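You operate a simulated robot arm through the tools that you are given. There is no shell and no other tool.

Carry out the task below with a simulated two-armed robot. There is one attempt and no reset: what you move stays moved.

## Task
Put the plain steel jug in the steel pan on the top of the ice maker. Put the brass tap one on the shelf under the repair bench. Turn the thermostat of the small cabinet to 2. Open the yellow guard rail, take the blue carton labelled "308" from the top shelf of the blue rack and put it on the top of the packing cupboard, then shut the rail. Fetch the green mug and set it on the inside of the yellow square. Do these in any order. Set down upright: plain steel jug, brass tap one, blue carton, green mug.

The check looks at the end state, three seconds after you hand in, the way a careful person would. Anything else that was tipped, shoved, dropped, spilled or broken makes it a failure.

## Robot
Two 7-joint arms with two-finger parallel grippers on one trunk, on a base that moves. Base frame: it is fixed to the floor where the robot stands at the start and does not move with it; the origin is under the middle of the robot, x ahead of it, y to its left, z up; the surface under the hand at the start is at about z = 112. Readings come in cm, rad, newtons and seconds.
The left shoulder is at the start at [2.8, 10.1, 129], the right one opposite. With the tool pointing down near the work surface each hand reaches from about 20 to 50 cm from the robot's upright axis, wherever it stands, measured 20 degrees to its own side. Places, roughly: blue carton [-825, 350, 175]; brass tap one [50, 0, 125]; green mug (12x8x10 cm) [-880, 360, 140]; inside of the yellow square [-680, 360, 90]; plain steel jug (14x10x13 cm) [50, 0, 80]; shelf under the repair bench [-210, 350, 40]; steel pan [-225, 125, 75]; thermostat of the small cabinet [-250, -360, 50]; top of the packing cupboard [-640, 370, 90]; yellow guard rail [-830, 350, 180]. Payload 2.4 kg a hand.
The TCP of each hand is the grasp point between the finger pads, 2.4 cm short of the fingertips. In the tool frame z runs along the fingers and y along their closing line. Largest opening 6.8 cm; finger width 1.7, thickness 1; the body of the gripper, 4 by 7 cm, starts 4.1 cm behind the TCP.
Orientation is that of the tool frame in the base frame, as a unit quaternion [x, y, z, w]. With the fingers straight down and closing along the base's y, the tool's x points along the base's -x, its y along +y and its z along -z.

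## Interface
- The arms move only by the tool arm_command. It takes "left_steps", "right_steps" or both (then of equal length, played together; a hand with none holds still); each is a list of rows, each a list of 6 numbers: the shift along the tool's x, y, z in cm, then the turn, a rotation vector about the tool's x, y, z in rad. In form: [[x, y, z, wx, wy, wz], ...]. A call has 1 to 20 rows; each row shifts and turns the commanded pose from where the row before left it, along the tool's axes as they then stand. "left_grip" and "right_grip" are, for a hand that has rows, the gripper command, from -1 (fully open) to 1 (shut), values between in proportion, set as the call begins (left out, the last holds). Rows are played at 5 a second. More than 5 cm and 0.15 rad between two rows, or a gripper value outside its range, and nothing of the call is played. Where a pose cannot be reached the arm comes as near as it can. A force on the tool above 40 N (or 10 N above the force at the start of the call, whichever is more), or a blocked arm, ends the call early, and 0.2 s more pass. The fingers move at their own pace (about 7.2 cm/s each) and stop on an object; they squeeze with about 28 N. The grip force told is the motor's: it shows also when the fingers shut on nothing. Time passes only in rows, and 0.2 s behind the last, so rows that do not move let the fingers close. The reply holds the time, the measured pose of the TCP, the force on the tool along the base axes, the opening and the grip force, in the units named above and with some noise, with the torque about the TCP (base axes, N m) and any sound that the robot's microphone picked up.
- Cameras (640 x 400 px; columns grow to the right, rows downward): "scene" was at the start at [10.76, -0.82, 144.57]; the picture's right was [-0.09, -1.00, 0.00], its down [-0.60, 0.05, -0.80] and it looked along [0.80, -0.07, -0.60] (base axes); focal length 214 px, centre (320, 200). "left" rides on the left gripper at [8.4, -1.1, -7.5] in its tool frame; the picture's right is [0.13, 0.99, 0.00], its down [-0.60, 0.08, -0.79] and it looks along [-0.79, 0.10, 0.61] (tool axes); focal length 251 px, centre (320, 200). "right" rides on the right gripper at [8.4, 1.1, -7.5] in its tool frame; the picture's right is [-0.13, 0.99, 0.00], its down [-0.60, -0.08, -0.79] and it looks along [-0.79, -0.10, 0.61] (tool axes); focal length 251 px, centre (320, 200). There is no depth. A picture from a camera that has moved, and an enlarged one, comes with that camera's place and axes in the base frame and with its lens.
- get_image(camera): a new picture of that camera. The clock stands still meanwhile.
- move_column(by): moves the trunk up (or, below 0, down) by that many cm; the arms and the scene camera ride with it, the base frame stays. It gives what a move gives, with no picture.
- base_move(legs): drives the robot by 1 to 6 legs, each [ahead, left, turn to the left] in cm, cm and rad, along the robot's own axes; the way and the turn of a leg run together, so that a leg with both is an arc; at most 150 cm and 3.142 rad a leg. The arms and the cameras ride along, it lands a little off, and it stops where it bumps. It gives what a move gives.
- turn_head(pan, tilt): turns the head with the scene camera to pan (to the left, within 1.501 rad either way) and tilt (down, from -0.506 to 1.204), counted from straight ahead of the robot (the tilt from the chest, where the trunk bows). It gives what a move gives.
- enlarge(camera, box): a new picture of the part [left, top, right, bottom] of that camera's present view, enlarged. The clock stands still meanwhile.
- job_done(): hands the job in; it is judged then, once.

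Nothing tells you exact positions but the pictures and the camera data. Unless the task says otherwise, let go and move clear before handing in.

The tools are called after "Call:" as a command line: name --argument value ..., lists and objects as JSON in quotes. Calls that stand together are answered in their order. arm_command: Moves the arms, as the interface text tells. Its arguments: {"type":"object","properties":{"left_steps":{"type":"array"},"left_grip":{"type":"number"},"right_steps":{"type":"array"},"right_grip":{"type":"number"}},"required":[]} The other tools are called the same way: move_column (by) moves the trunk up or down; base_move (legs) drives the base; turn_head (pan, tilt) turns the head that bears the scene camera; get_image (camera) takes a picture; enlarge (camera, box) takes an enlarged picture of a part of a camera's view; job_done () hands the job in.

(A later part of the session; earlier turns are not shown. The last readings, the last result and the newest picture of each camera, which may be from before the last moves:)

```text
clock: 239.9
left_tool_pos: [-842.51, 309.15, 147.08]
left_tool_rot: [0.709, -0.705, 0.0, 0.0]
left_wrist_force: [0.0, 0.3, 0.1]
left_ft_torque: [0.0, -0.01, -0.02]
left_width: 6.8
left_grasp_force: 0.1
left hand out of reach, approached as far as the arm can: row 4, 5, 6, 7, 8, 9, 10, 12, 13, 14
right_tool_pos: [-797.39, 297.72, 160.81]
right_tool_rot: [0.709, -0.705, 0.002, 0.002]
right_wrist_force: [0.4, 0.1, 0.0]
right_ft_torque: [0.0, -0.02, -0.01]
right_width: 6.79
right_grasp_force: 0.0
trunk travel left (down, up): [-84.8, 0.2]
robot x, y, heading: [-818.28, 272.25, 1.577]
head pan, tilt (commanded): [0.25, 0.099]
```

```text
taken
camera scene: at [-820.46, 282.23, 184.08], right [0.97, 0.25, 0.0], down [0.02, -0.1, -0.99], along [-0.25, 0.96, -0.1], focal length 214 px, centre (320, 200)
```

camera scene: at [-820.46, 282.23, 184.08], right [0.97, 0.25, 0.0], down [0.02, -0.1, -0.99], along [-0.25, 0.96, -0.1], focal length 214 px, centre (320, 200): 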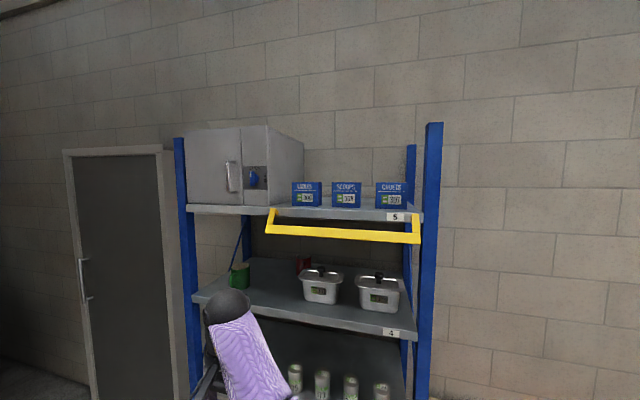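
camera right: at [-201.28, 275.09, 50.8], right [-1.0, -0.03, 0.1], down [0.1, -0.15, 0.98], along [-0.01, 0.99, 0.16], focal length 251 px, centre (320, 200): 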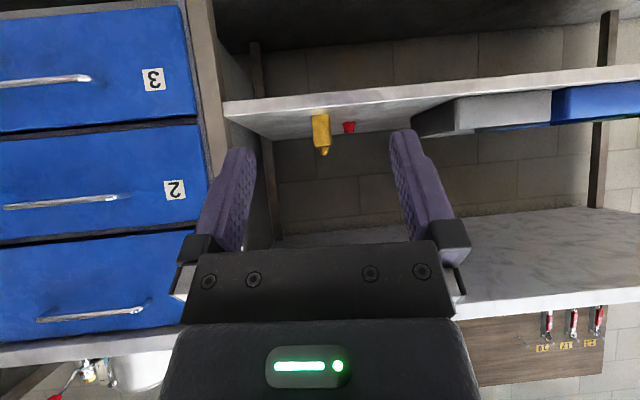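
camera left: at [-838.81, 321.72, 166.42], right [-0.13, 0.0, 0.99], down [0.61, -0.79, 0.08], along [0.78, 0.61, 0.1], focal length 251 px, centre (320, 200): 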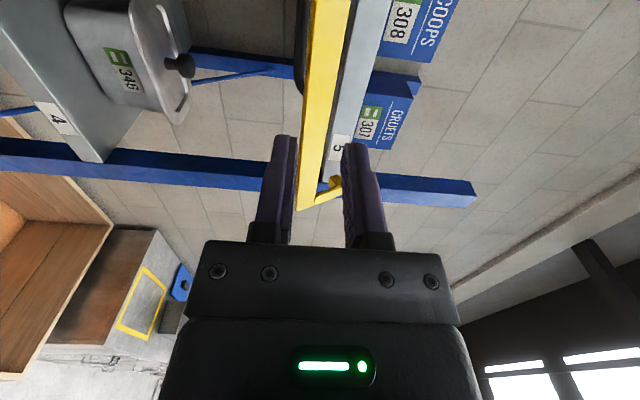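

Call:
arm_command --left_steps '[[0, -1, -3, 0, 0, 0], [0, -1, -3, 0, 0, 0], [0, -1, -3, 0, 0, 0], [0, -1, -3, 0, 0, 0], [2, 0, 0, 0, 0, 0], [2, 0, 0, 0, 0, 0], [2, 0, 0, 0, 0, 0], [2, 0, 0, 0, 0, 0], [2, 0, 0, 0, 0, 0], [0, 0, 0, 0, 0, 0]]'

Call:
get_image --camera "scene"

```text
clock: 242.1
left_tool_pos: [-843.26, 309.16, 159.41]
left_tool_rot: [0.709, -0.705, -0.001, 0.001]
left_wrist_force: [-0.8, -0.1, 1.4]
left_ft_torque: [0.03, 0.02, 0.03]
left_width: 6.78
left_grasp_force: 0.1
left hand out of reach, approached as far as the arm can: row 1, 2, 3, 4, 5, 6, 7, 8, 9
right_tool_pos: [-797.35, 297.53, 160.84]
right_tool_rot: [0.709, -0.705, 0.002, 0.001]
right_wrist_force: [0.0, 0.4, 0.2]
right_ft_torque: [0.01, 0.01, -0.03]
right_width: 6.83
right_grasp_force: 0.2
trunk travel left (down, up): [-84.8, 0.2]
robot x, y, heading: [-818.37, 272.26, 1.575]
head pan, tilt (commanded): [0.25, 0.099]
```

```text
taken
camera scene: at [-820.47, 282.23, 184.08], right [0.97, 0.25, 0.0], down [0.02, -0.1, -0.99], along [-0.25, 0.96, -0.1], focal length 214 px, centre (320, 200)
```

scene: 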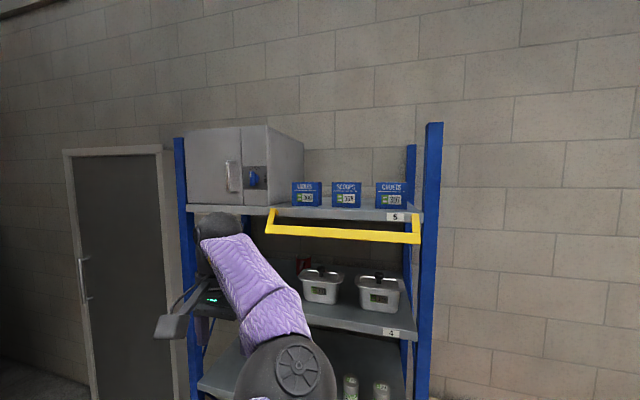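

The left arm has settled in an awkward posture near its limits. I'll take it back to the forward-pointing pose and come back along the exact way it went there.

Call:
arm_command --left_steps '[[-1.36, -1.1, -1.78, 0, -0.143, 0], [-1.6, -1.1, -1.57, 0, -0.143, 0], [-1.81, -1.1, -1.32, 0, -0.143, 0], [-1.98, -1.1, -1.05, 0, -0.143, 0], [-2.11, -1.1, -0.76, 0, -0.143, 0], [-2.19, -1.1, -0.45, 0, -0.143, 0], [-2.24, -1.1, -0.13, 0, -0.143, 0], [-2.23, -1.1, 0.18, 0, -0.143, 0], [-2.18, -1.1, 0.5, 0, -0.143, 0], [-2.09, -1.1, 0.81, 0, -0.143, 0], [-1.95, -1.1, 1.1, 0, -0.141, 0], [0, 0, 0, 0, 0, 0]]'

Call:
get_image --camera "scene"

```text
clock: 244.7
left_tool_pos: [-832.12, 324.83, 179.0]
left_tool_rot: [0.501, -0.499, -0.501, -0.5]
left_wrist_force: [-0.2, -0.5, -0.3]
left_ft_torque: [0.02, 0.03, 0.0]
left_width: 6.83
left_grasp_force: 0.1
left hand out of reach, approached as far as the arm can: row 1, 2
right_tool_pos: [-797.38, 297.49, 160.92]
right_tool_rot: [0.709, -0.705, 0.001, 0.003]
right_wrist_force: [-1.5, 0.9, 0.4]
right_ft_torque: [0.01, 0.03, -0.01]
right_width: 6.79
right_grasp_force: 0.0
trunk travel left (down, up): [-84.8, 0.2]
robot x, y, heading: [-818.25, 272.48, 1.578]
head pan, tilt (commanded): [0.25, 0.099]
```

```text
taken
camera scene: at [-820.48, 282.2, 184.08], right [0.97, 0.25, 0.0], down [0.03, -0.1, -0.99], along [-0.25, 0.96, -0.1], focal length 214 px, centre (320, 200)
```

scene: 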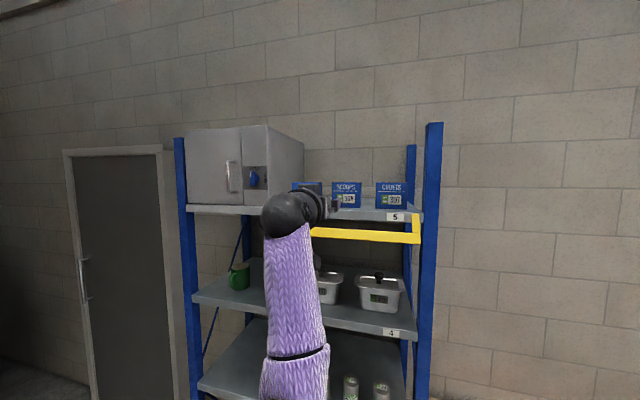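

Call:
arm_command --left_steps '[[0, 3, 0, 0, 0, 0], [0, 3, 0, 0, 0, 0], [0, 3, 0, 0, 0, 0], [0, 3, 0, 0, 0, 0], [0, 3, 0, 0, 0, 0], [0, 0, 0, 0, 0, 0]]'

Call:
get_image --camera "scene"

```text
clock: 246.1
left_tool_pos: [-847.01, 324.74, 179.0]
left_tool_rot: [0.501, -0.5, -0.501, -0.498]
left_wrist_force: [-0.5, 0.0, 0.3]
left_ft_torque: [0.0, 0.02, -0.01]
left_width: 6.79
left_grasp_force: 0.0
right_tool_pos: [-797.32, 297.53, 160.94]
right_tool_rot: [0.709, -0.705, 0.001, 0.002]
right_wrist_force: [0.1, -0.6, 0.1]
right_ft_torque: [-0.02, 0.03, 0.04]
right_width: 6.8
right_grasp_force: 0.0
trunk travel left (down, up): [-84.8, 0.2]
robot x, y, heading: [-818.41, 272.44, 1.58]
head pan, tilt (commanded): [0.25, 0.099]
```

```text
taken
camera scene: at [-820.4, 282.23, 184.08], right [0.97, 0.25, 0.0], down [0.02, -0.1, -0.99], along [-0.25, 0.96, -0.1], focal length 214 px, centre (320, 200)
```

scene: 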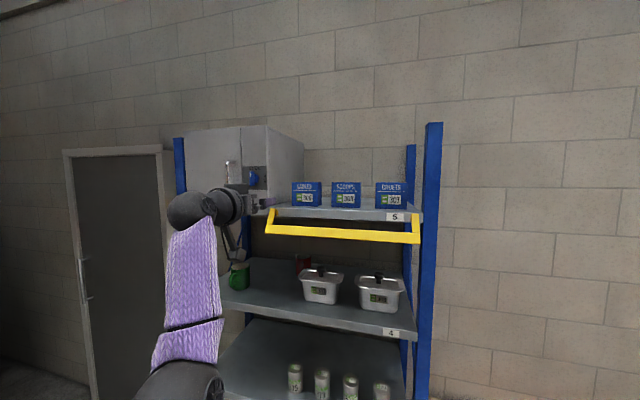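

Call:
arm_command --left_steps '[[1.8, 0, -1.4, 0, 0.143, 0], [1.98, 0, -1.13, 0, 0.143, 0], [2.12, 0, -0.83, 0, 0.143, 0], [2.22, 0, -0.52, 0, 0.143, 0], [2.27, 0, -0.2, 0, 0.143, 0], [2.28, 0, 0.12, 0, 0.143, 0], [2.24, 0, 0.45, 0, 0.143, 0], [2.15, 0, 0.76, 0, 0.143, 0], [2.02, 0, 1.06, 0, 0.143, 0], [1.85, 0, 1.34, 0, 0.143, 0], [1.64, 0, 1.58, 0, 0.141, 0], [0, 0, 0, 0, 0, 0]]'

Call:
get_image --camera "scene"

```text
clock: 247.5
left_tool_pos: [-847.21, 317.25, 169.63]
left_tool_rot: [-0.646, 0.653, 0.282, 0.275]
left_wrist_force: [-4.5, 6.1, 0.0]
left_ft_torque: [0.11, 0.08, -0.64]
left_width: 6.81
left_grasp_force: 0.0
right_tool_pos: [-797.44, 297.51, 160.88]
right_tool_rot: [0.709, -0.705, 0.002, 0.002]
right_wrist_force: [-0.4, 0.1, 0.3]
right_ft_torque: [0.01, -0.02, -0.03]
right_width: 6.83
right_grasp_force: 0.0
trunk travel left (down, up): [-84.8, 0.2]
robot x, y, heading: [-818.11, 272.3, 1.577]
head pan, tilt (commanded): [0.25, 0.099]
stopped in row 6 (left hand): the force on the tool passed its limit at 119 N (the readings are from after the stop); the commanded pose is now the measured one
```

```text
taken
camera scene: at [-820.61, 282.17, 184.08], right [0.97, 0.25, 0.0], down [0.03, -0.1, -0.99], along [-0.25, 0.96, -0.1], focal length 214 px, centre (320, 200)
```

scene: 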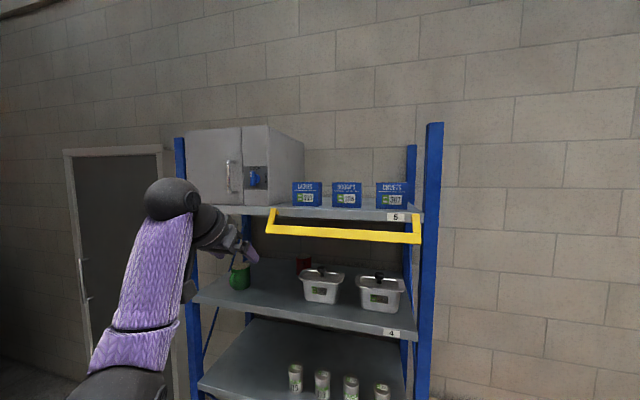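

Call:
get_image --camera "left"

Call:
turn_head --pan 0.7 --tilt 0.5

Call:
get_image --camera "scene"

```text
taken
camera left: at [-846.23, 306.01, 168.69], right [-0.99, -0.08, -0.08], down [-0.06, -0.16, 0.99], along [-0.09, 0.98, 0.15], focal length 251 px, centre (320, 200)
```

left: 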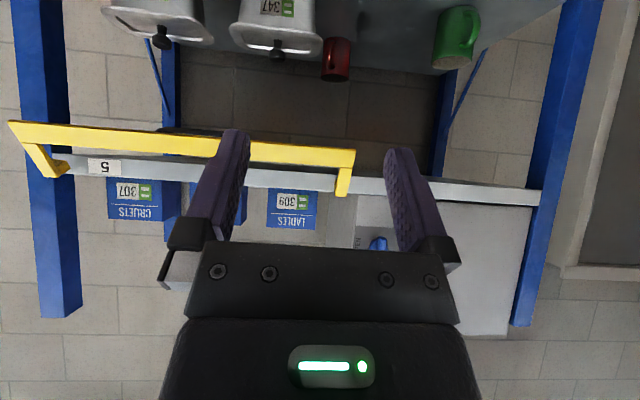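

```text
clock: 248.4
left_tool_pos: [-847.09, 317.29, 169.72]
left_tool_rot: [-0.646, 0.654, 0.283, 0.275]
left_wrist_force: [-4.3, 10.3, 1.2]
left_ft_torque: [0.01, 0.11, -0.59]
left_width: 6.79
left_grasp_force: 0.1
right_tool_pos: [-797.41, 297.59, 160.92]
right_tool_rot: [0.709, -0.705, 0.002, 0.001]
right_wrist_force: [0.0, 0.2, 0.3]
right_ft_torque: [-0.04, 0.0, -0.03]
right_width: 6.77
right_grasp_force: 0.0
trunk travel left (down, up): [-84.8, 0.2]
robot x, y, heading: [-818.18, 272.02, 1.569]
head pan, tilt (commanded): [0.7, 0.499]
```

```text
taken
camera scene: at [-824.06, 280.25, 180.38], right [0.76, 0.65, 0.0], down [0.31, -0.36, -0.88], along [-0.57, 0.67, -0.48], focal length 214 px, centre (320, 200)
```

scene: 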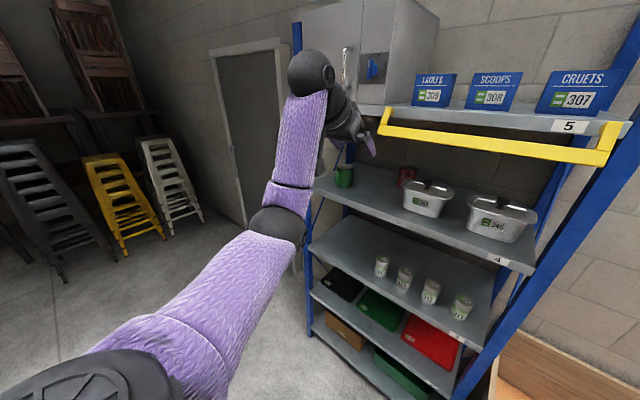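

The hand's camera touched its own forearm (elbow is straight below the wrist now). I'll free it by tilting back forward, then swing the hand to the right to make the elbow go outward.

Call:
arm_command --left_steps '[[-1.2, 0, 0.3, 0, -0.14, 0], [-1.2, 0, 0.5, 0, -0.14, 0], [-1.2, 0, 0.7, 0, -0.14, 0], [-1.2, 0, 0.9, 0, -0.14, 0], [-1.2, 0, 1.1, 0, -0.13, 0], [0, 0, 0, 0, 0, 0]]'

Call:
arm_command --left_steps '[[0, -3, -0.5, 0, 0, 0], [0, -3, -0.5, 0, 0, 0], [0, -3, -0.5, 0, 0, 0], [0, -3, -0.5, 0, 0, 0], [0, -3, -0.5, 0, 0, 0], [0, -3, -0.5, 0, 0, 0], [0, -3, -0.5, 0, 0, 0], [0, -3, -0.5, 0, 0, 0], [0, -3, 0, 0, 0, 0], [0, 0, 0, 0, 0, 0]]'

Call:
get_image --camera "scene"

```text
clock: 249.8
left_tool_pos: [-847.02, 323.26, 173.54]
left_tool_rot: [-0.512, 0.523, 0.484, 0.48]
left_wrist_force: [0.7, -1.4, 0.0]
left_ft_torque: [0.01, -0.04, 0.01]
left_width: 6.79
left_grasp_force: 0.1
right_tool_pos: [-797.41, 297.64, 160.78]
right_tool_rot: [0.709, -0.705, 0.002, 0.002]
right_wrist_force: [0.4, 0.0, 0.4]
right_ft_torque: [0.02, 0.01, -0.05]
right_width: 6.83
right_grasp_force: 0.1
trunk travel left (down, up): [-84.8, 0.2]
robot x, y, heading: [-818.15, 272.26, 1.575]
head pan, tilt (commanded): [0.7, 0.499]
```

```text
clock: 252.0
left_tool_pos: [-819.94, 319.0, 173.35]
left_tool_rot: [-0.513, 0.522, 0.484, 0.479]
left_wrist_force: [-0.1, -0.1, -0.2]
left_ft_torque: [0.03, -0.03, -0.02]
left_width: 6.81
left_grasp_force: 0.1
right_tool_pos: [-797.44, 297.59, 160.94]
right_tool_rot: [0.709, -0.705, 0.002, 0.002]
right_wrist_force: [-0.7, -0.3, -0.3]
right_ft_torque: [0.0, -0.01, 0.0]
right_width: 6.82
right_grasp_force: 0.1
trunk travel left (down, up): [-84.8, 0.2]
robot x, y, heading: [-818.02, 272.21, 1.578]
head pan, tilt (commanded): [0.7, 0.499]
```

```text
taken
camera scene: at [-824.14, 280.25, 180.37], right [0.76, 0.65, 0.0], down [0.31, -0.36, -0.88], along [-0.57, 0.67, -0.48], focal length 214 px, centre (320, 200)
```

scene: 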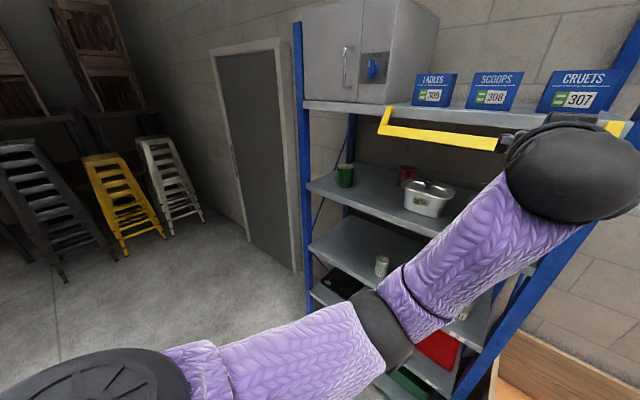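

The elbow is now out to the left. I'll tilt the hand down again here while drawing it back, in two halves.

Call:
arm_command --left_steps '[[1.74, 0, -1.24, 0, 0.14, 0], [1.9, 0, -0.99, 0, 0.14, 0], [2.02, 0, -0.71, 0, 0.14, 0], [2.1, 0, -0.42, 0, 0.14, 0], [2.14, 0, -0.13, 0, 0.14, 0], [0, 0, 0, 0, 0, 0]]'

Call:
get_image --camera "scene"

```text
clock: 253.4
left_tool_pos: [-819.82, 315.63, 163.53]
left_tool_rot: [-0.647, 0.655, 0.279, 0.272]
left_wrist_force: [-0.1, 0.3, 0.0]
left_ft_torque: [0.02, -0.04, 0.0]
left_width: 6.81
left_grasp_force: 0.1
left hand out of reach, approached as far as the arm can: row 4, 5
right_tool_pos: [-797.39, 297.66, 160.92]
right_tool_rot: [0.709, -0.705, 0.001, 0.001]
right_wrist_force: [-0.9, 0.4, -0.3]
right_ft_torque: [0.0, 0.01, 0.0]
right_width: 6.8
right_grasp_force: 0.1
trunk travel left (down, up): [-84.8, 0.2]
robot x, y, heading: [-818.26, 272.62, 1.576]
head pan, tilt (commanded): [0.7, 0.499]
```

```text
taken
camera scene: at [-824.04, 280.16, 180.38], right [0.76, 0.65, 0.0], down [0.31, -0.36, -0.88], along [-0.57, 0.67, -0.48], focal length 214 px, centre (320, 200)
```

scene: 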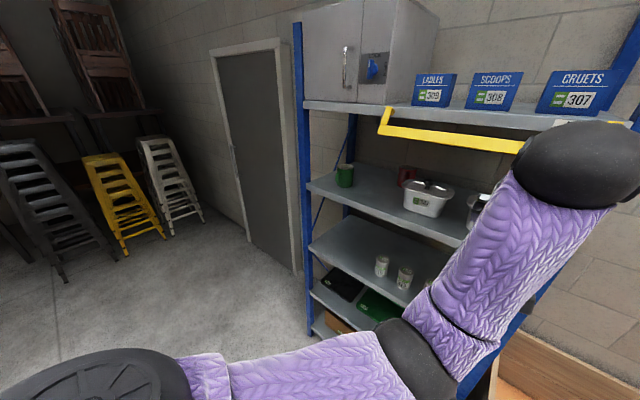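

The elbow is low, which blocks pointing down. I'll instead yaw the hand to the right (forearm then comes from the left), and from there turn it down.

Call:
arm_command --left_steps '[[0, 0, 0, 0.1, 0, 0.097], [0, 0, 0, 0.1, 0, 0.097], [0, 0, 0, 0.1, 0, 0.097], [0, 0, 0, 0.1, 0, 0.097], [0, 0, 0, 0.1, 0, 0.097], [0, 0, 0, 0.1, 0, 0.097], [0, 0, 0, 0.1, 0, 0.097], [0, 0, 0, 0.1, 0, 0.097], [0, 0, 0, 0, 0, 0]]'

Call:
get_image --camera "scene"

```text
clock: 253.8
left_tool_pos: [-819.78, 315.74, 163.51]
left_tool_rot: [-0.606, 0.692, 0.259, 0.294]
left_wrist_force: [1.1, 1.1, 0.7]
left_ft_torque: [-0.04, -0.03, 0.18]
left_width: 6.84
left_grasp_force: 0.0
right_tool_pos: [-797.55, 297.49, 160.82]
right_tool_rot: [0.709, -0.705, 0.002, 0.002]
right_wrist_force: [0.2, 0.2, 0.3]
right_ft_torque: [-0.05, 0.01, 0.0]
right_width: 6.81
right_grasp_force: 0.1
trunk travel left (down, up): [-84.8, 0.2]
robot x, y, heading: [-818.02, 272.24, 1.577]
head pan, tilt (commanded): [0.7, 0.499]
stopped in row 2 (left hand): the force on the tool passed its limit at 75 N (the readings are from after the stop); the commanded pose is now the measured one
```

```text
taken
camera scene: at [-824.1, 280.23, 180.37], right [0.76, 0.65, 0.0], down [0.31, -0.36, -0.88], along [-0.57, 0.67, -0.48], focal length 214 px, centre (320, 200)
```

scene: 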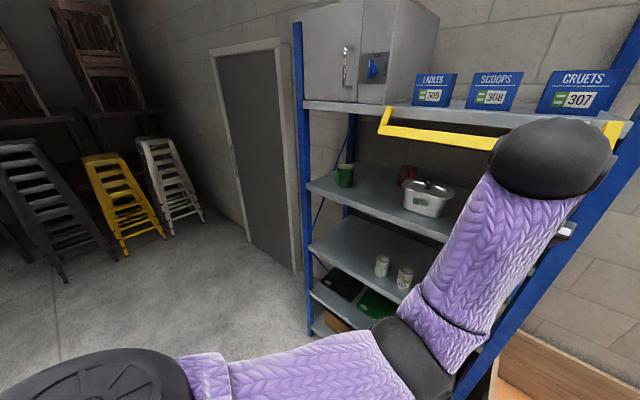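

Again the camera touches its forearm. I'll go back to the horizontal forward pose, then roll the camera away to the right before yawing.

Call:
arm_command --left_steps '[[0, 0, 0, -0.08, 0, -0.08], [-0.8, 0, 0.3, 0, -0.142, 0], [-0.8, 0, 0.4, 0, -0.142, 0], [-0.8, 0, 0.5, 0, -0.142, 0], [-0.8, 0, 0.6, 0, -0.142, 0], [-0.8, 0, 0.6, 0, -0.142, 0], [0, 0, 0, 0, 0, 0]]'

Call:
arm_command --left_steps '[[0, 0, 0, 0, 0, -0.143], [0, 0, 0, 0, 0, -0.143], [0, 0, 0, 0, 0, -0.143], [0, 0, 0, 0, 0, -0.143], [0, 0, 0, 0, 0, -0.143], [0, 0, 0, 0, 0, -0.143], [0, 0, 0, 0, 0, -0.143], [0, 0, 0, 0, 0, -0.143], [0, 0, 0, 0, 0, -0.143], [0, 0, 0, 0, 0, -0.143], [0, 0, 0, 0, 0, -0.141], [0, 0, 0, 0, 0, 0]]'

Call:
get_image --camera "scene"

```text
clock: 255.4
left_tool_pos: [-819.62, 319.61, 166.04]
left_tool_rot: [-0.508, 0.519, 0.482, 0.491]
left_wrist_force: [-0.7, 0.5, -0.1]
left_ft_torque: [0.01, -0.03, 0.02]
left_width: 6.77
left_grasp_force: 0.1
right_tool_pos: [-797.47, 297.51, 160.83]
right_tool_rot: [0.709, -0.705, 0.002, 0.002]
right_wrist_force: [-0.6, 0.0, -0.2]
right_ft_torque: [0.0, 0.0, 0.02]
right_width: 6.79
right_grasp_force: 0.1
trunk travel left (down, up): [-84.8, 0.2]
robot x, y, heading: [-817.92, 272.09, 1.58]
head pan, tilt (commanded): [0.7, 0.499]
```

```text
clock: 258.0
left_tool_pos: [-819.62, 319.62, 166.2]
left_tool_rot: [0.726, -0.008, 0.007, -0.687]
left_wrist_force: [-0.4, 0.0, -0.3]
left_ft_torque: [0.03, -0.02, -0.02]
left_width: 6.8
left_grasp_force: 0.0
right_tool_pos: [-797.29, 297.64, 160.87]
right_tool_rot: [0.708, -0.706, 0.002, 0.002]
right_wrist_force: [-0.3, -0.5, 0.9]
right_ft_torque: [-0.04, -0.03, 0.0]
right_width: 6.8
right_grasp_force: 0.1
trunk travel left (down, up): [-84.8, 0.2]
robot x, y, heading: [-818.26, 272.3, 1.579]
head pan, tilt (commanded): [0.7, 0.499]
```

```text
taken
camera scene: at [-824.04, 280.24, 180.38], right [0.76, 0.65, 0.0], down [0.31, -0.36, -0.88], along [-0.57, 0.67, -0.48], focal length 214 px, centre (320, 200)
```

scene: 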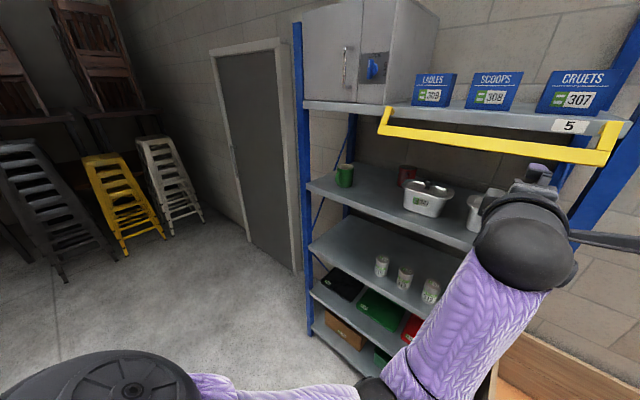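

Call:
arm_command --left_steps '[[0, 0, -0.8, 0, 0.143, 0], [0.11, 0, -0.79, 0, 0.143, 0], [0.23, 0, -0.77, 0, 0.143, 0], [0.33, 0, -0.73, 0, 0.143, 0], [0.43, 0, -0.67, 0, 0.143, 0], [0.52, 0, -0.6, 0, 0.143, 0], [0.6, 0, -0.52, 0, 0.143, 0], [0.67, 0, -0.43, 0, 0.143, 0], [0.73, 0, -0.33, 0, 0.143, 0], [0.77, 0, -0.22, 0, 0.143, 0], [0, 0, 0, 0, 0, 0]]'

Call:
get_image --camera "scene"

```text
clock: 260.4
left_tool_pos: [-820.07, 311.8, 166.5]
left_tool_rot: [0.544, -0.457, 0.483, -0.512]
left_wrist_force: [-0.5, 0.0, 1.0]
left_ft_torque: [0.02, 0.01, 0.01]
left_width: 6.81
left_grasp_force: 0.0
right_tool_pos: [-797.23, 297.58, 161.0]
right_tool_rot: [0.709, -0.705, 0.002, 0.002]
right_wrist_force: [0.5, -0.6, -0.4]
right_ft_torque: [0.01, -0.01, -0.02]
right_width: 6.82
right_grasp_force: 0.0
trunk travel left (down, up): [-84.8, 0.2]
robot x, y, heading: [-818.32, 272.17, 1.577]
head pan, tilt (commanded): [0.7, 0.499]
```

```text
taken
camera scene: at [-824.04, 280.22, 180.38], right [0.76, 0.65, 0.0], down [0.31, -0.36, -0.88], along [-0.57, 0.67, -0.48], focal length 214 px, centre (320, 200)
```

scene: 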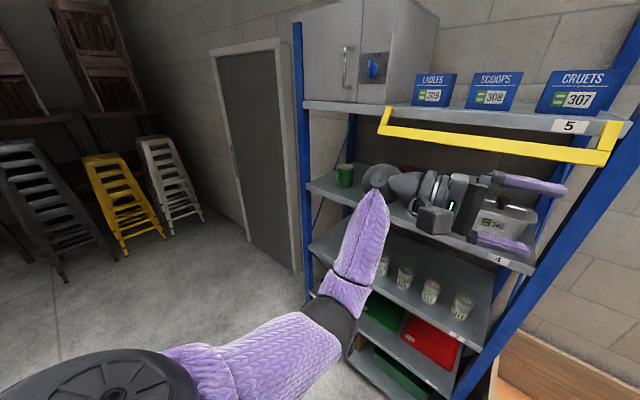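

The hand now points right with the elbow behind it. Next I turn it down.

Call:
arm_command --left_steps '[[0, 0.8, -1.1, -0.143, 0, 0], [0, 0.95, -0.98, -0.143, 0, 0], [0, 1.08, -0.83, -0.143, 0, 0], [0, 1.19, -0.67, -0.143, 0, 0], [0, 1.27, -0.49, -0.143, 0, 0], [0, 1.33, -0.31, -0.143, 0, 0], [0, 1.36, -0.11, -0.143, 0, 0], [0, 1.36, 0.08, -0.143, 0, 0], [0, 1.33, 0.27, -0.143, 0, 0], [0, 1.28, 0.46, -0.143, 0, 0], [0, 1.2, 0.64, -0.143, 0, 0], [0, 0, 0, 0, 0, 0]]'

Call:
get_image --camera "scene"

```text
clock: 263.0
left_tool_pos: [-831.95, 309.73, 157.89]
left_tool_rot: [0.747, -0.664, 0.017, 0.023]
left_wrist_force: [-0.5, 0.3, -0.5]
left_ft_torque: [-0.01, 0.02, 0.0]
left_width: 6.8
left_grasp_force: 0.0
right_tool_pos: [-797.45, 297.56, 160.92]
right_tool_rot: [0.709, -0.705, 0.002, 0.001]
right_wrist_force: [0.6, -0.5, -0.6]
right_ft_torque: [-0.02, -0.02, 0.0]
right_width: 6.81
right_grasp_force: 0.0
trunk travel left (down, up): [-84.8, 0.2]
robot x, y, heading: [-818.09, 272.51, 1.576]
head pan, tilt (commanded): [0.7, 0.499]
```

```text
taken
camera scene: at [-824.07, 280.24, 180.37], right [0.76, 0.65, 0.0], down [0.31, -0.36, -0.88], along [-0.57, 0.67, -0.48], focal length 214 px, centre (320, 200)
```

scene: 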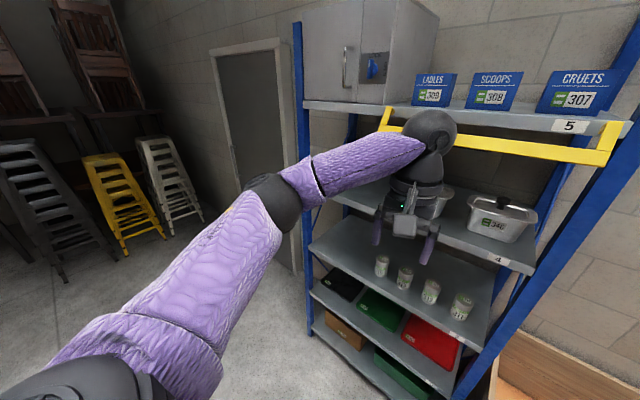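

The left arm is back in a natural posture. I'll draw it in to the folded place.

Call:
arm_command --left_steps '[[2.6, 1.2, 0, 0, 0, 0.02], [2.6, 1.2, 0, 0, 0, 0.02], [2.6, 1.2, 0, 0, 0, 0.02], [2.6, 1.2, 0, 0, 0, 0.02], [2.6, 1.2, 0, 0, 0, 0.02], [0, 0, 0, 0, 0, 0]]'

Call:
base_move --legs '[[0, 0, 0.785]]'

Call:
turn_head --pan -0.7 --tilt 0.2

Call:
get_image --camera "scene"

```text
clock: 264.4
left_tool_pos: [-836.78, 296.55, 158.56]
left_tool_rot: [0.713, -0.7, 0.018, 0.022]
left_wrist_force: [-0.1, -0.3, -0.1]
left_ft_torque: [-0.03, 0.0, 0.02]
left_width: 6.81
left_grasp_force: 0.0
right_tool_pos: [-797.35, 297.63, 160.89]
right_tool_rot: [0.709, -0.705, 0.001, 0.002]
right_wrist_force: [0.1, -0.7, -0.2]
right_ft_torque: [0.01, 0.0, 0.01]
right_width: 6.79
right_grasp_force: 0.1
trunk travel left (down, up): [-84.8, 0.2]
robot x, y, heading: [-818.51, 272.14, 1.577]
head pan, tilt (commanded): [0.7, 0.499]
```

```text
clock: 266.9
left_tool_pos: [-848.41, 276.0, 158.66]
left_tool_rot: [0.929, -0.37, 0.025, 0.013]
left_wrist_force: [0.3, 0.7, 0.4]
left_ft_torque: [-0.03, 0.0, 0.02]
left_width: 6.82
left_grasp_force: 0.0
right_tool_pos: [-821.63, 304.97, 160.9]
right_tool_rot: [0.927, -0.376, 0.002, 0.001]
right_wrist_force: [0.7, -0.5, 0.4]
right_ft_torque: [-0.01, 0.0, 0.01]
right_width: 6.78
right_grasp_force: 0.1
trunk travel left (down, up): [-84.8, 0.2]
robot x, y, heading: [-818.3, 272.2, 2.371]
head pan, tilt (commanded): [0.7, 0.499]
```

```text
clock: 268.4
left_tool_pos: [-848.48, 275.88, 158.54]
left_tool_rot: [0.929, -0.37, 0.025, 0.013]
left_wrist_force: [-0.1, 0.4, 0.1]
left_ft_torque: [-0.01, 0.03, -0.01]
left_width: 6.78
left_grasp_force: 0.0
right_tool_pos: [-821.56, 304.91, 160.86]
right_tool_rot: [0.927, -0.375, 0.002, 0.001]
right_wrist_force: [0.7, 0.2, -0.1]
right_ft_torque: [-0.01, 0.01, -0.01]
right_width: 6.82
right_grasp_force: 0.1
trunk travel left (down, up): [-84.8, 0.2]
robot x, y, heading: [-818.04, 272.77, 2.37]
head pan, tilt (commanded): [-0.7, 0.201]
```

```text
taken
camera scene: at [-819.83, 282.27, 183.14], right [0.99, 0.1, 0.0], down [0.02, -0.2, -0.98], along [-0.1, 0.97, -0.2], focal length 214 px, centre (320, 200)
```

scene: 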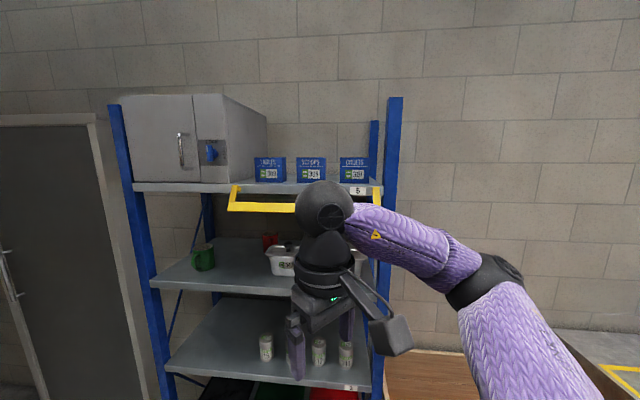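

I'll test in free air the relative pose needed for the carton grasp with the right hand (pointing down, fingers closing front-to-back).

Call:
arm_command --right_steps '[[0.73, -2.1, -4, 0, 0, 0], [0.73, -2.1, -4, 0, 0, 0], [0.73, -2.1, -4, 0, 0, 0], [0.73, -2.1, -4, 0, 0, 0], [0, 0, -0.5, 0, 0, -0.1285], [0, 0, -0.5, 0, 0, -0.1285], [0, 0, -0.5, 0, 0, -0.1285], [0, 0, -0.5, 0, 0, -0.1285], [0, 0, -0.5, 0, 0, -0.1285], [0, 0, -0.5, 0, 0, -0.1285], [0, 0, -0.5, 0, 0, 0], [0, 0, 0, 0, 0, 0]]'

Call:
get_image --camera "scene"

Call:
get_image --camera "right"

```text
clock: 271.0
left_tool_pos: [-848.49, 276.02, 158.62]
left_tool_rot: [0.929, -0.37, 0.025, 0.013]
left_wrist_force: [-1.2, 0.1, -0.6]
left_ft_torque: [0.01, -0.01, 0.0]
left_width: 6.8
left_grasp_force: 0.1
right_tool_pos: [-820.78, 303.08, 171.88]
right_tool_rot: [1.0, 0.0, 0.002, 0.002]
right_wrist_force: [-0.4, -0.6, 0.3]
right_ft_torque: [0.04, 0.01, -0.01]
right_width: 6.81
right_grasp_force: 0.1
right hand out of reach, approached as far as the arm can: row 3, 4, 6, 7, 8, 9, 10
trunk travel left (down, up): [-84.8, 0.2]
robot x, y, heading: [-818.75, 272.51, 2.37]
head pan, tilt (commanded): [-0.7, 0.201]
```

```text
taken
camera scene: at [-819.83, 282.28, 183.14], right [1.0, 0.1, 0.0], down [0.02, -0.2, -0.98], along [-0.1, 0.98, -0.2], focal length 214 px, centre (320, 200)
```

scene: 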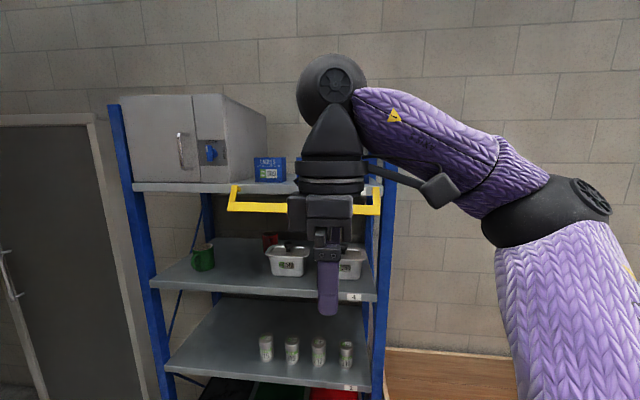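

```text
taken
camera right: at [-812.55, 302.0, 179.45], right [-0.13, -0.99, 0.0], down [-0.61, 0.08, 0.79], along [-0.78, 0.1, -0.61], focal length 251 px, centre (320, 200)
```

right: 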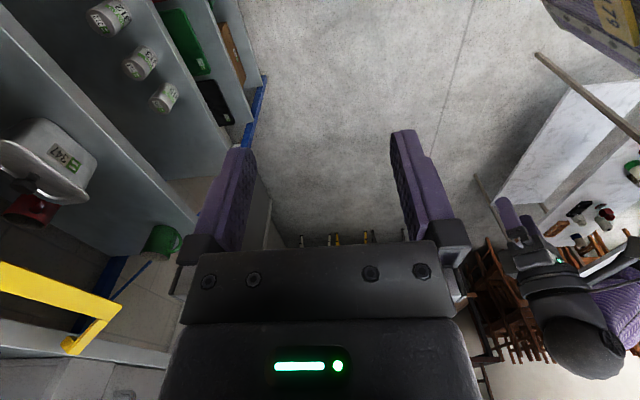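

Call:
arm_command --right_steps '[[0, -2, 0, 0, 0, 0], [0, -2, 0, 0, 0, 0], [0, -2, 0, 0, 0, 0], [0, 0, -2, 0, 0, 0], [0, 0, -2, 0, 0, 0], [0, 0, 0, 0, 0, 0]]'

```text
clock: 272.4
left_tool_pos: [-848.39, 276.09, 158.6]
left_tool_rot: [0.929, -0.369, 0.025, 0.013]
left_wrist_force: [0.3, 0.2, 0.0]
left_ft_torque: [-0.01, 0.01, -0.02]
left_width: 6.8
left_grasp_force: 0.1
right_tool_pos: [-822.43, 303.33, 172.2]
right_tool_rot: [1.0, -0.001, 0.001, 0.002]
right_wrist_force: [-0.3, 0.3, -0.2]
right_ft_torque: [0.01, -0.02, 0.08]
right_width: 6.84
right_grasp_force: 0.1
right hand out of reach, approached as far as the arm can: row 1, 2, 3, 4, 5
trunk travel left (down, up): [-84.8, 0.2]
robot x, y, heading: [-818.52, 272.25, 2.369]
head pan, tilt (commanded): [-0.7, 0.201]
```

Sideways the arm can't get that high. Let me look down at the robot's own base to learn how near I can drive to the rack.

Call:
turn_head --pan 0 --tilt 1.2

Call:
get_image --camera "scene"

```text
clock: 273.7
left_tool_pos: [-848.37, 276.0, 158.49]
left_tool_rot: [0.929, -0.369, 0.025, 0.013]
left_wrist_force: [1.1, 0.6, -0.2]
left_ft_torque: [-0.01, 0.0, 0.01]
left_width: 6.8
left_grasp_force: 0.1
right_tool_pos: [-822.47, 303.49, 172.1]
right_tool_rot: [1.0, -0.001, 0.002, 0.002]
right_wrist_force: [-0.5, 0.0, 0.0]
right_ft_torque: [-0.01, -0.03, -0.03]
right_width: 6.81
right_grasp_force: 0.0
trunk travel left (down, up): [-84.8, 0.2]
robot x, y, heading: [-818.38, 272.52, 2.373]
head pan, tilt (commanded): [0.0, 1.201]
```

```text
taken
camera scene: at [-822.91, 276.9, 175.01], right [0.7, 0.72, 0.0], down [0.67, -0.65, -0.36], along [-0.26, 0.25, -0.93], focal length 214 px, centre (320, 200)
```

scene: 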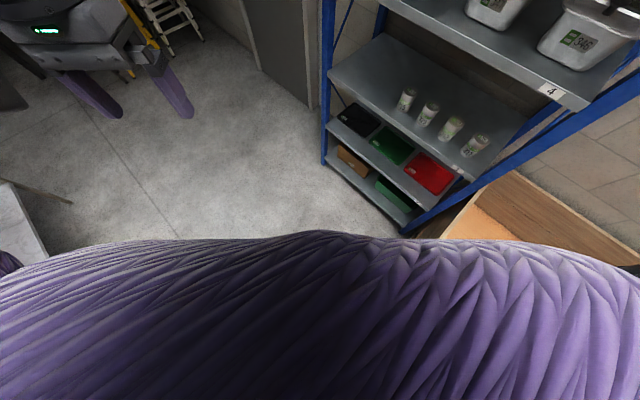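

I'll turn back to face the rack squarely (well away from it) and test the right hand's height with the fingers turned to close front-to-back.

Call:
base_move --legs '[[0, 0, -0.8]]'

Call:
arm_command --right_steps '[[0, 0, 3, 0, 0, 0], [-1.5, 0, 0, 0, 0, 0], [-1.5, 0, 0, 0, 0, 0], [-1.5, 0, 0, 0, 0, 0], [0, 0, 0, 0, 0, -0.13], [0, 0, 0, 0, 0, -0.13], [0, 0, 0, 0, 0, -0.13], [0, 0, 0, 0, 0, -0.13], [0, 0, 0, 0, 0, -0.13], [0, 0, 0, 0, 0, -0.13], [0, 0, 0, 0, 0, 0]]'

Call:
turn_head --pan -0.2 --tilt 0.2

Call:
get_image --camera "scene"

```text
clock: 276.2
left_tool_pos: [-836.69, 296.62, 158.41]
left_tool_rot: [0.71, -0.703, 0.018, 0.021]
left_wrist_force: [-1.0, 0.0, -0.5]
left_ft_torque: [0.04, 0.0, -0.01]
left_width: 6.82
left_grasp_force: 0.1
right_tool_pos: [-798.75, 297.07, 172.21]
right_tool_rot: [0.921, -0.391, 0.001, 0.002]
right_wrist_force: [-0.5, -0.3, 0.1]
right_ft_torque: [-0.05, -0.03, 0.01]
right_width: 6.81
right_grasp_force: 0.0
trunk travel left (down, up): [-84.8, 0.2]
robot x, y, heading: [-818.63, 272.4, 1.567]
head pan, tilt (commanded): [0.0, 1.201]
```

```text
clock: 278.6
left_tool_pos: [-836.69, 296.57, 158.48]
left_tool_rot: [0.71, -0.703, 0.017, 0.022]
left_wrist_force: [0.0, -0.2, 0.7]
left_ft_torque: [-0.02, 0.05, 0.01]
left_width: 6.83
left_grasp_force: 0.1
right_tool_pos: [-808.28, 293.12, 165.2]
right_tool_rot: [1.0, -0.011, -0.002, 0.002]
right_wrist_force: [0.7, 0.0, 0.2]
right_ft_torque: [-0.01, 0.03, -0.03]
right_width: 6.8
right_grasp_force: 0.0
right hand out of reach, approached as far as the arm can: row 6, 7, 8, 9, 10
trunk travel left (down, up): [-84.8, 0.2]
robot x, y, heading: [-818.27, 271.97, 1.574]
head pan, tilt (commanded): [0.0, 1.201]
```

```text
clock: 279.9
left_tool_pos: [-836.71, 296.59, 158.5]
left_tool_rot: [0.711, -0.703, 0.018, 0.021]
left_wrist_force: [-0.6, 0.4, 0.0]
left_ft_torque: [-0.02, -0.02, 0.0]
left_width: 6.81
left_grasp_force: 0.0
right_tool_pos: [-808.29, 293.06, 165.33]
right_tool_rot: [1.0, -0.013, 0.0, 0.003]
right_wrist_force: [0.5, -0.6, -0.3]
right_ft_torque: [-0.03, -0.02, 0.01]
right_width: 6.8
right_grasp_force: 0.1
trunk travel left (down, up): [-84.8, 0.2]
robot x, y, heading: [-818.22, 272.29, 1.565]
head pan, tilt (commanded): [-0.201, 0.201]
```

```text
taken
camera scene: at [-816.29, 282.43, 183.14], right [0.98, -0.2, 0.0], down [-0.04, -0.2, -0.98], along [0.2, 0.96, -0.2], focal length 214 px, centre (320, 200)
```

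scene: 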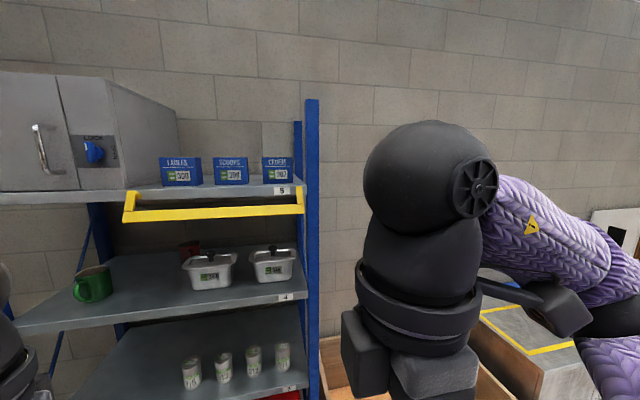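

The right hand's roll to that side runs into a limit. I'll try the other roll direction (camera to the left).

Call:
arm_command --right_steps '[[0, -2.5, 0, 0, 0, 0.145], [0, -2.5, 0, 0, 0, 0.145], [0, -2.5, 0, 0, 0, 0.145], [0, -2.5, 0, 0, 0, 0.145], [0, 0, 0, 0, 0, 0.145], [0, 0, 0, 0, 0, 0.145], [0, 0, 0, 0, 0, 0.145], [0, 0, 0, 0, 0, 0.145], [0, 0, 0, 0, 0, 0.145], [0, 0, 0, 0, 0, 0.145], [0, 0, 0, 0, 0, 0.145], [0, 0, 0, 0, 0, 0]]'

Call:
arm_command --right_steps '[[0, 0, 0, 0, 0, 0.145], [0, 0, 0, 0, 0, 0.145], [0, 0, 0, 0, 0, 0.145], [0, 0, 0, 0, 0, 0.145], [0, 0, 0, 0, 0, 0.145], [0, 0, 0, 0, 0, 0.145], [0, 0, 0, 0, 0, 0.145], [0, 0, 0, 0, 0, 0.145], [0, 0, 0, 0, 0, 0.145], [0, 0, 0, 0, 0, 0.145], [0, 0, 0, 0, 0, 0]]'

Call:
get_image --camera "scene"

```text
clock: 282.5
left_tool_pos: [-836.67, 296.65, 158.54]
left_tool_rot: [0.711, -0.703, 0.018, 0.021]
left_wrist_force: [0.4, -0.6, 0.1]
left_ft_torque: [0.0, -0.01, -0.03]
left_width: 6.79
left_grasp_force: 0.0
right_tool_pos: [-806.05, 302.68, 165.27]
right_tool_rot: [-0.689, 0.724, -0.002, -0.001]
right_wrist_force: [0.4, -0.8, 0.6]
right_ft_torque: [-0.01, 0.01, 0.0]
right_width: 6.81
right_grasp_force: 0.1
trunk travel left (down, up): [-84.8, 0.2]
robot x, y, heading: [-818.12, 272.65, 1.569]
head pan, tilt (commanded): [-0.201, 0.201]
```

```text
clock: 284.9
left_tool_pos: [-836.69, 296.55, 158.62]
left_tool_rot: [0.71, -0.703, 0.018, 0.022]
left_wrist_force: [-0.3, 0.3, 0.7]
left_ft_torque: [0.01, 0.02, -0.02]
left_width: 6.78
left_grasp_force: 0.1
right_tool_pos: [-805.88, 302.72, 165.25]
right_tool_rot: [-0.036, 0.999, -0.003, 0.0]
right_wrist_force: [-0.1, 0.3, 0.1]
right_ft_torque: [-0.01, -0.01, 0.01]
right_width: 6.82
right_grasp_force: 0.0
trunk travel left (down, up): [-84.8, 0.2]
robot x, y, heading: [-818.3, 272.36, 1.568]
head pan, tilt (commanded): [-0.201, 0.201]
```

```text
taken
camera scene: at [-816.28, 282.44, 183.14], right [0.98, -0.2, 0.0], down [-0.04, -0.2, -0.98], along [0.2, 0.96, -0.2], focal length 214 px, centre (320, 200)
```

scene: 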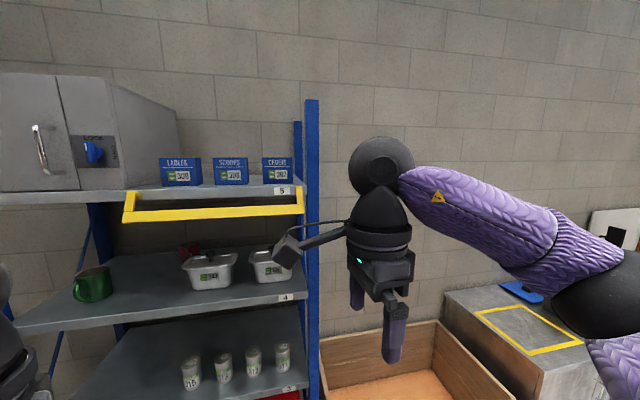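

That side works without limits. Now test how high it goes here.

Call:
arm_command --right_steps '[[0, 0, -3, 0, 0, 0.02], [0, 0, -3, 0, 0, 0.02], [0, 0, -3, 0, 0, 0.02], [0, 0, -3, 0, 0, 0.01], [0, 0, -2, 0, 0, 0], [0, 0, -2, 0, 0, 0], [0, 0, -2, 0, 0, 0], [0, 0, 0, 0, 0, 0]]'

```text
clock: 286.7
left_tool_pos: [-836.76, 296.73, 158.48]
left_tool_rot: [0.71, -0.703, 0.018, 0.022]
left_wrist_force: [0.0, -0.6, -0.7]
left_ft_torque: [0.0, -0.04, 0.02]
left_width: 6.8
left_grasp_force: 0.1
right_tool_pos: [-806.0, 301.95, 180.42]
right_tool_rot: [-0.002, 1.0, -0.002, -0.001]
right_wrist_force: [-0.2, 0.5, 0.1]
right_ft_torque: [0.0, 0.03, -0.01]
right_width: 6.82
right_grasp_force: 0.1
right hand out of reach, approached as far as the arm can: row 6, 7
trunk travel left (down, up): [-84.8, 0.2]
robot x, y, heading: [-818.36, 272.37, 1.567]
head pan, tilt (commanded): [-0.201, 0.201]
```

Reach here is about z=180.4 at 30 cm ahead, so a slight lean to the right will help. First I'll put the left hand further out to the left, then lean the right hand and move it to the middle.

Call:
arm_command --left_steps '[[1, 3, 0, 0, 0, 0], [1, 3, 0, 0, 0, 0], [1, 3, 0, 0, 0, 0], [1, 3, 0, 0, 0, 0], [0, 0, 0, 0, 0, 0]]'

Call:
arm_command --right_steps '[[3, 0, 1, 0, 0, 0], [3, 0, 1, 0, 0, 0], [3, 0, 1, 0, 0, 0], [3, 0, 1, 0, 0, 0], [3, 0, 1, 0, 0, 0], [0, 0, 0, 0, 0.131, 0], [0, 0, 0, 0, 0.131, 0], [0, 0, 0, 0, 0.131, 0], [0, 0, 0, 0, 0.131, 0], [0, 0, 0, 0, 0, 0]]'

Call:
get_image --camera "scene"

Call:
get_image --camera "right"

```text
clock: 287.9
left_tool_pos: [-847.91, 293.33, 158.83]
left_tool_rot: [0.711, -0.703, 0.019, 0.021]
left_wrist_force: [-0.1, -0.2, -0.1]
left_ft_torque: [-0.02, 0.03, 0.0]
left_width: 6.79
left_grasp_force: 0.1
left hand out of reach, approached as far as the arm can: row 4
right_tool_pos: [-805.91, 301.9, 180.23]
right_tool_rot: [-0.002, 1.0, -0.002, -0.001]
right_wrist_force: [-0.7, -0.1, -0.6]
right_ft_torque: [0.01, 0.03, -0.01]
right_width: 6.81
right_grasp_force: 0.0
trunk travel left (down, up): [-84.8, 0.2]
robot x, y, heading: [-818.14, 272.48, 1.567]
head pan, tilt (commanded): [-0.201, 0.201]
```

```text
clock: 290.1
left_tool_pos: [-847.96, 293.52, 158.82]
left_tool_rot: [0.71, -0.703, 0.018, 0.021]
left_wrist_force: [-0.1, -0.3, -0.1]
left_ft_torque: [0.01, 0.01, -0.02]
left_width: 6.81
left_grasp_force: 0.1
right_tool_pos: [-821.09, 302.12, 175.35]
right_tool_rot: [-0.001, 0.966, -0.003, -0.26]
right_wrist_force: [0.0, -0.2, -1.0]
right_ft_torque: [-0.02, -0.01, 0.0]
right_width: 6.81
right_grasp_force: 0.2
trunk travel left (down, up): [-84.8, 0.2]
robot x, y, heading: [-818.62, 272.29, 1.567]
head pan, tilt (commanded): [-0.201, 0.201]
```

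```text
taken
camera scene: at [-816.41, 282.41, 183.15], right [0.98, -0.2, 0.0], down [-0.04, -0.2, -0.98], along [0.2, 0.96, -0.2], focal length 214 px, centre (320, 200)
```

scene: 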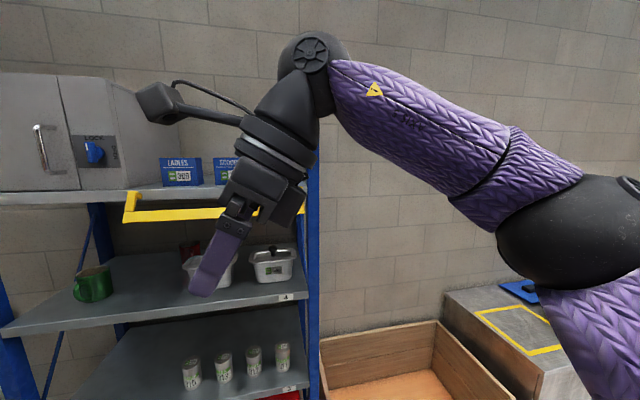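

```text
taken
camera right: at [-824.75, 303.14, 186.1], right [0.11, 0.99, -0.07], down [0.92, -0.07, 0.38], along [0.37, -0.11, -0.92], focal length 251 px, centre (320, 200)
```

right: 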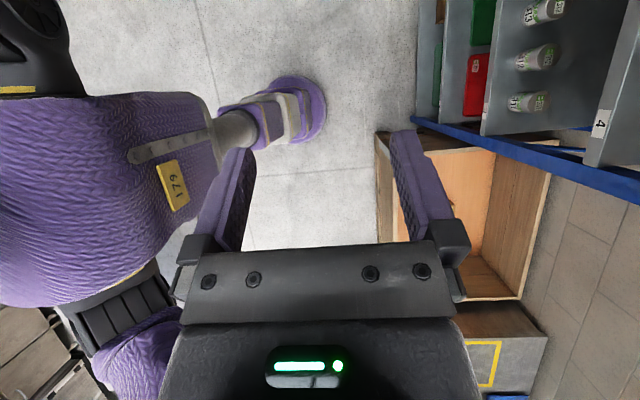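

The hand camera shows the robot's own round base: only about 21 cm radius, so I can get nearer to the rack. I'll check the height reachable with this lean at 33 cm ahead.

Call:
arm_command --right_steps '[[0, 1.85, 0, 0, 0, 0], [0, 1.85, 0, 0, 0, 0], [0.75, 0, -1.3, 0, 0, 0], [0.75, 0, -1.3, 0, 0, 0], [0.75, 0, -1.3, 0, 0, 0], [0.5, 0, -0.866, 0, 0, 0], [0.5, 0, -0.866, 0, 0, 0], [0.5, 0, -0.866, 0, 0, 0], [0, 0, 0, 0, 0, 0]]'

```text
clock: 292.1
left_tool_pos: [-847.89, 293.4, 158.75]
left_tool_rot: [0.71, -0.703, 0.018, 0.022]
left_wrist_force: [-0.4, 1.1, 0.1]
left_ft_torque: [-0.04, 0.01, -0.03]
left_width: 6.8
left_grasp_force: 0.1
right_tool_pos: [-820.79, 304.8, 182.22]
right_tool_rot: [0.0, 0.966, -0.002, -0.26]
right_wrist_force: [0.3, -0.6, 0.0]
right_ft_torque: [0.0, 0.01, 0.0]
right_width: 6.77
right_grasp_force: 0.0
right hand out of reach, approached as far as the arm can: row 7, 8
trunk travel left (down, up): [-84.8, 0.2]
robot x, y, heading: [-818.17, 272.42, 1.569]
head pan, tilt (commanded): [-0.201, 0.201]
```

The lean helps, but to get the rear finger behind the carton I'll go in through the 5 cm gap between 308 and 307 with only a slight lean. First, lower the left arm and draw it back so it clears the rack; then reset the right hand's lean to about 10°.

Call:
arm_command --left_steps '[[0, 0, 4, 0, 0, 0], [0, 0, 4, 0, 0, 0], [0, 0, 4, 0, 0, 0], [0, 0, 4, 0, 0, 0], [0, 0, 4, 0, 0, 0], [0, 0, 4, 0, 0, 0], [0, 0, 4, 0, 0, 0], [0, 0, 4, 0, 0, 0], [0, 0, 4, 0, 0, 0], [0, 0, 4, 0, 0, 0], [2, 0, 0, 0, 0, 0], [2, 0, 0, 0, 0, 0], [2, 0, 0, 0, 0, 0], [2, 0, 0, 0, 0, 0], [0, 0, 0, 0, 0, 0]]' --right_steps '[[-0.5, 0, 0.866, 0, 0, 0], [-0.5, 0, 0.866, 0, 0, 0], [-0.5, 0, 0.866, 0, 0, 0], [-0.5, 0, 0.866, 0, 0, 0], [0, 0, 0, 0, -0.116, 0], [0, 0, 0, 0, -0.116, 0], [0, 0, 0, 0, -0.117, 0], [0, 0, 0, 0, 0, 0], [0, 0, 0, 0, 0, 0], [0, 0, 0, 0, 0, 0], [0, 0, 0, 0, 0, 0], [0, 0, 0, 0, 0, 0], [0, 0, 0, 0, 0, 0], [0, 0, 0, 0, 0, 0], [0, 0, 0, 0, 0, 0]]'

Call:
get_image --camera "scene"

```text
clock: 295.3
left_tool_pos: [-847.91, 283.14, 119.13]
left_tool_rot: [0.71, -0.703, 0.018, 0.021]
left_wrist_force: [-0.3, 0.1, -0.8]
left_ft_torque: [-0.01, -0.06, -0.02]
left_width: 6.81
left_grasp_force: 0.0
right_tool_pos: [-821.02, 304.53, 177.41]
right_tool_rot: [-0.003, 0.995, -0.017, -0.099]
right_wrist_force: [0.3, 1.5, 0.1]
right_ft_torque: [0.01, 0.04, -0.01]
right_width: 6.79
right_grasp_force: 0.1
right hand out of reach, approached as far as the arm can: row 7
trunk travel left (down, up): [-84.8, 0.2]
robot x, y, heading: [-818.15, 272.37, 1.565]
head pan, tilt (commanded): [-0.201, 0.201]
```

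```text
taken
camera scene: at [-816.3, 282.48, 183.14], right [0.98, -0.2, 0.0], down [-0.04, -0.2, -0.98], along [0.2, 0.96, -0.2], focal length 214 px, centre (320, 200)
```

scene: 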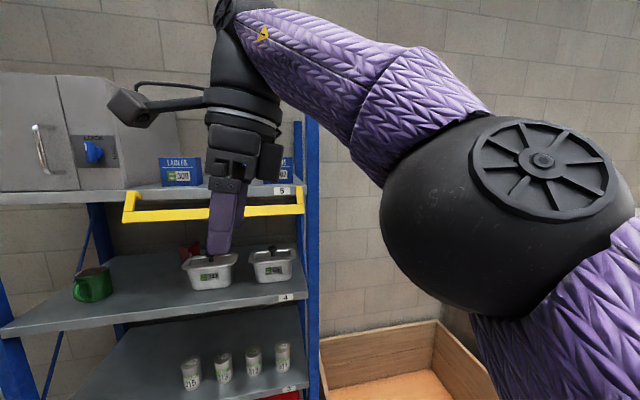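

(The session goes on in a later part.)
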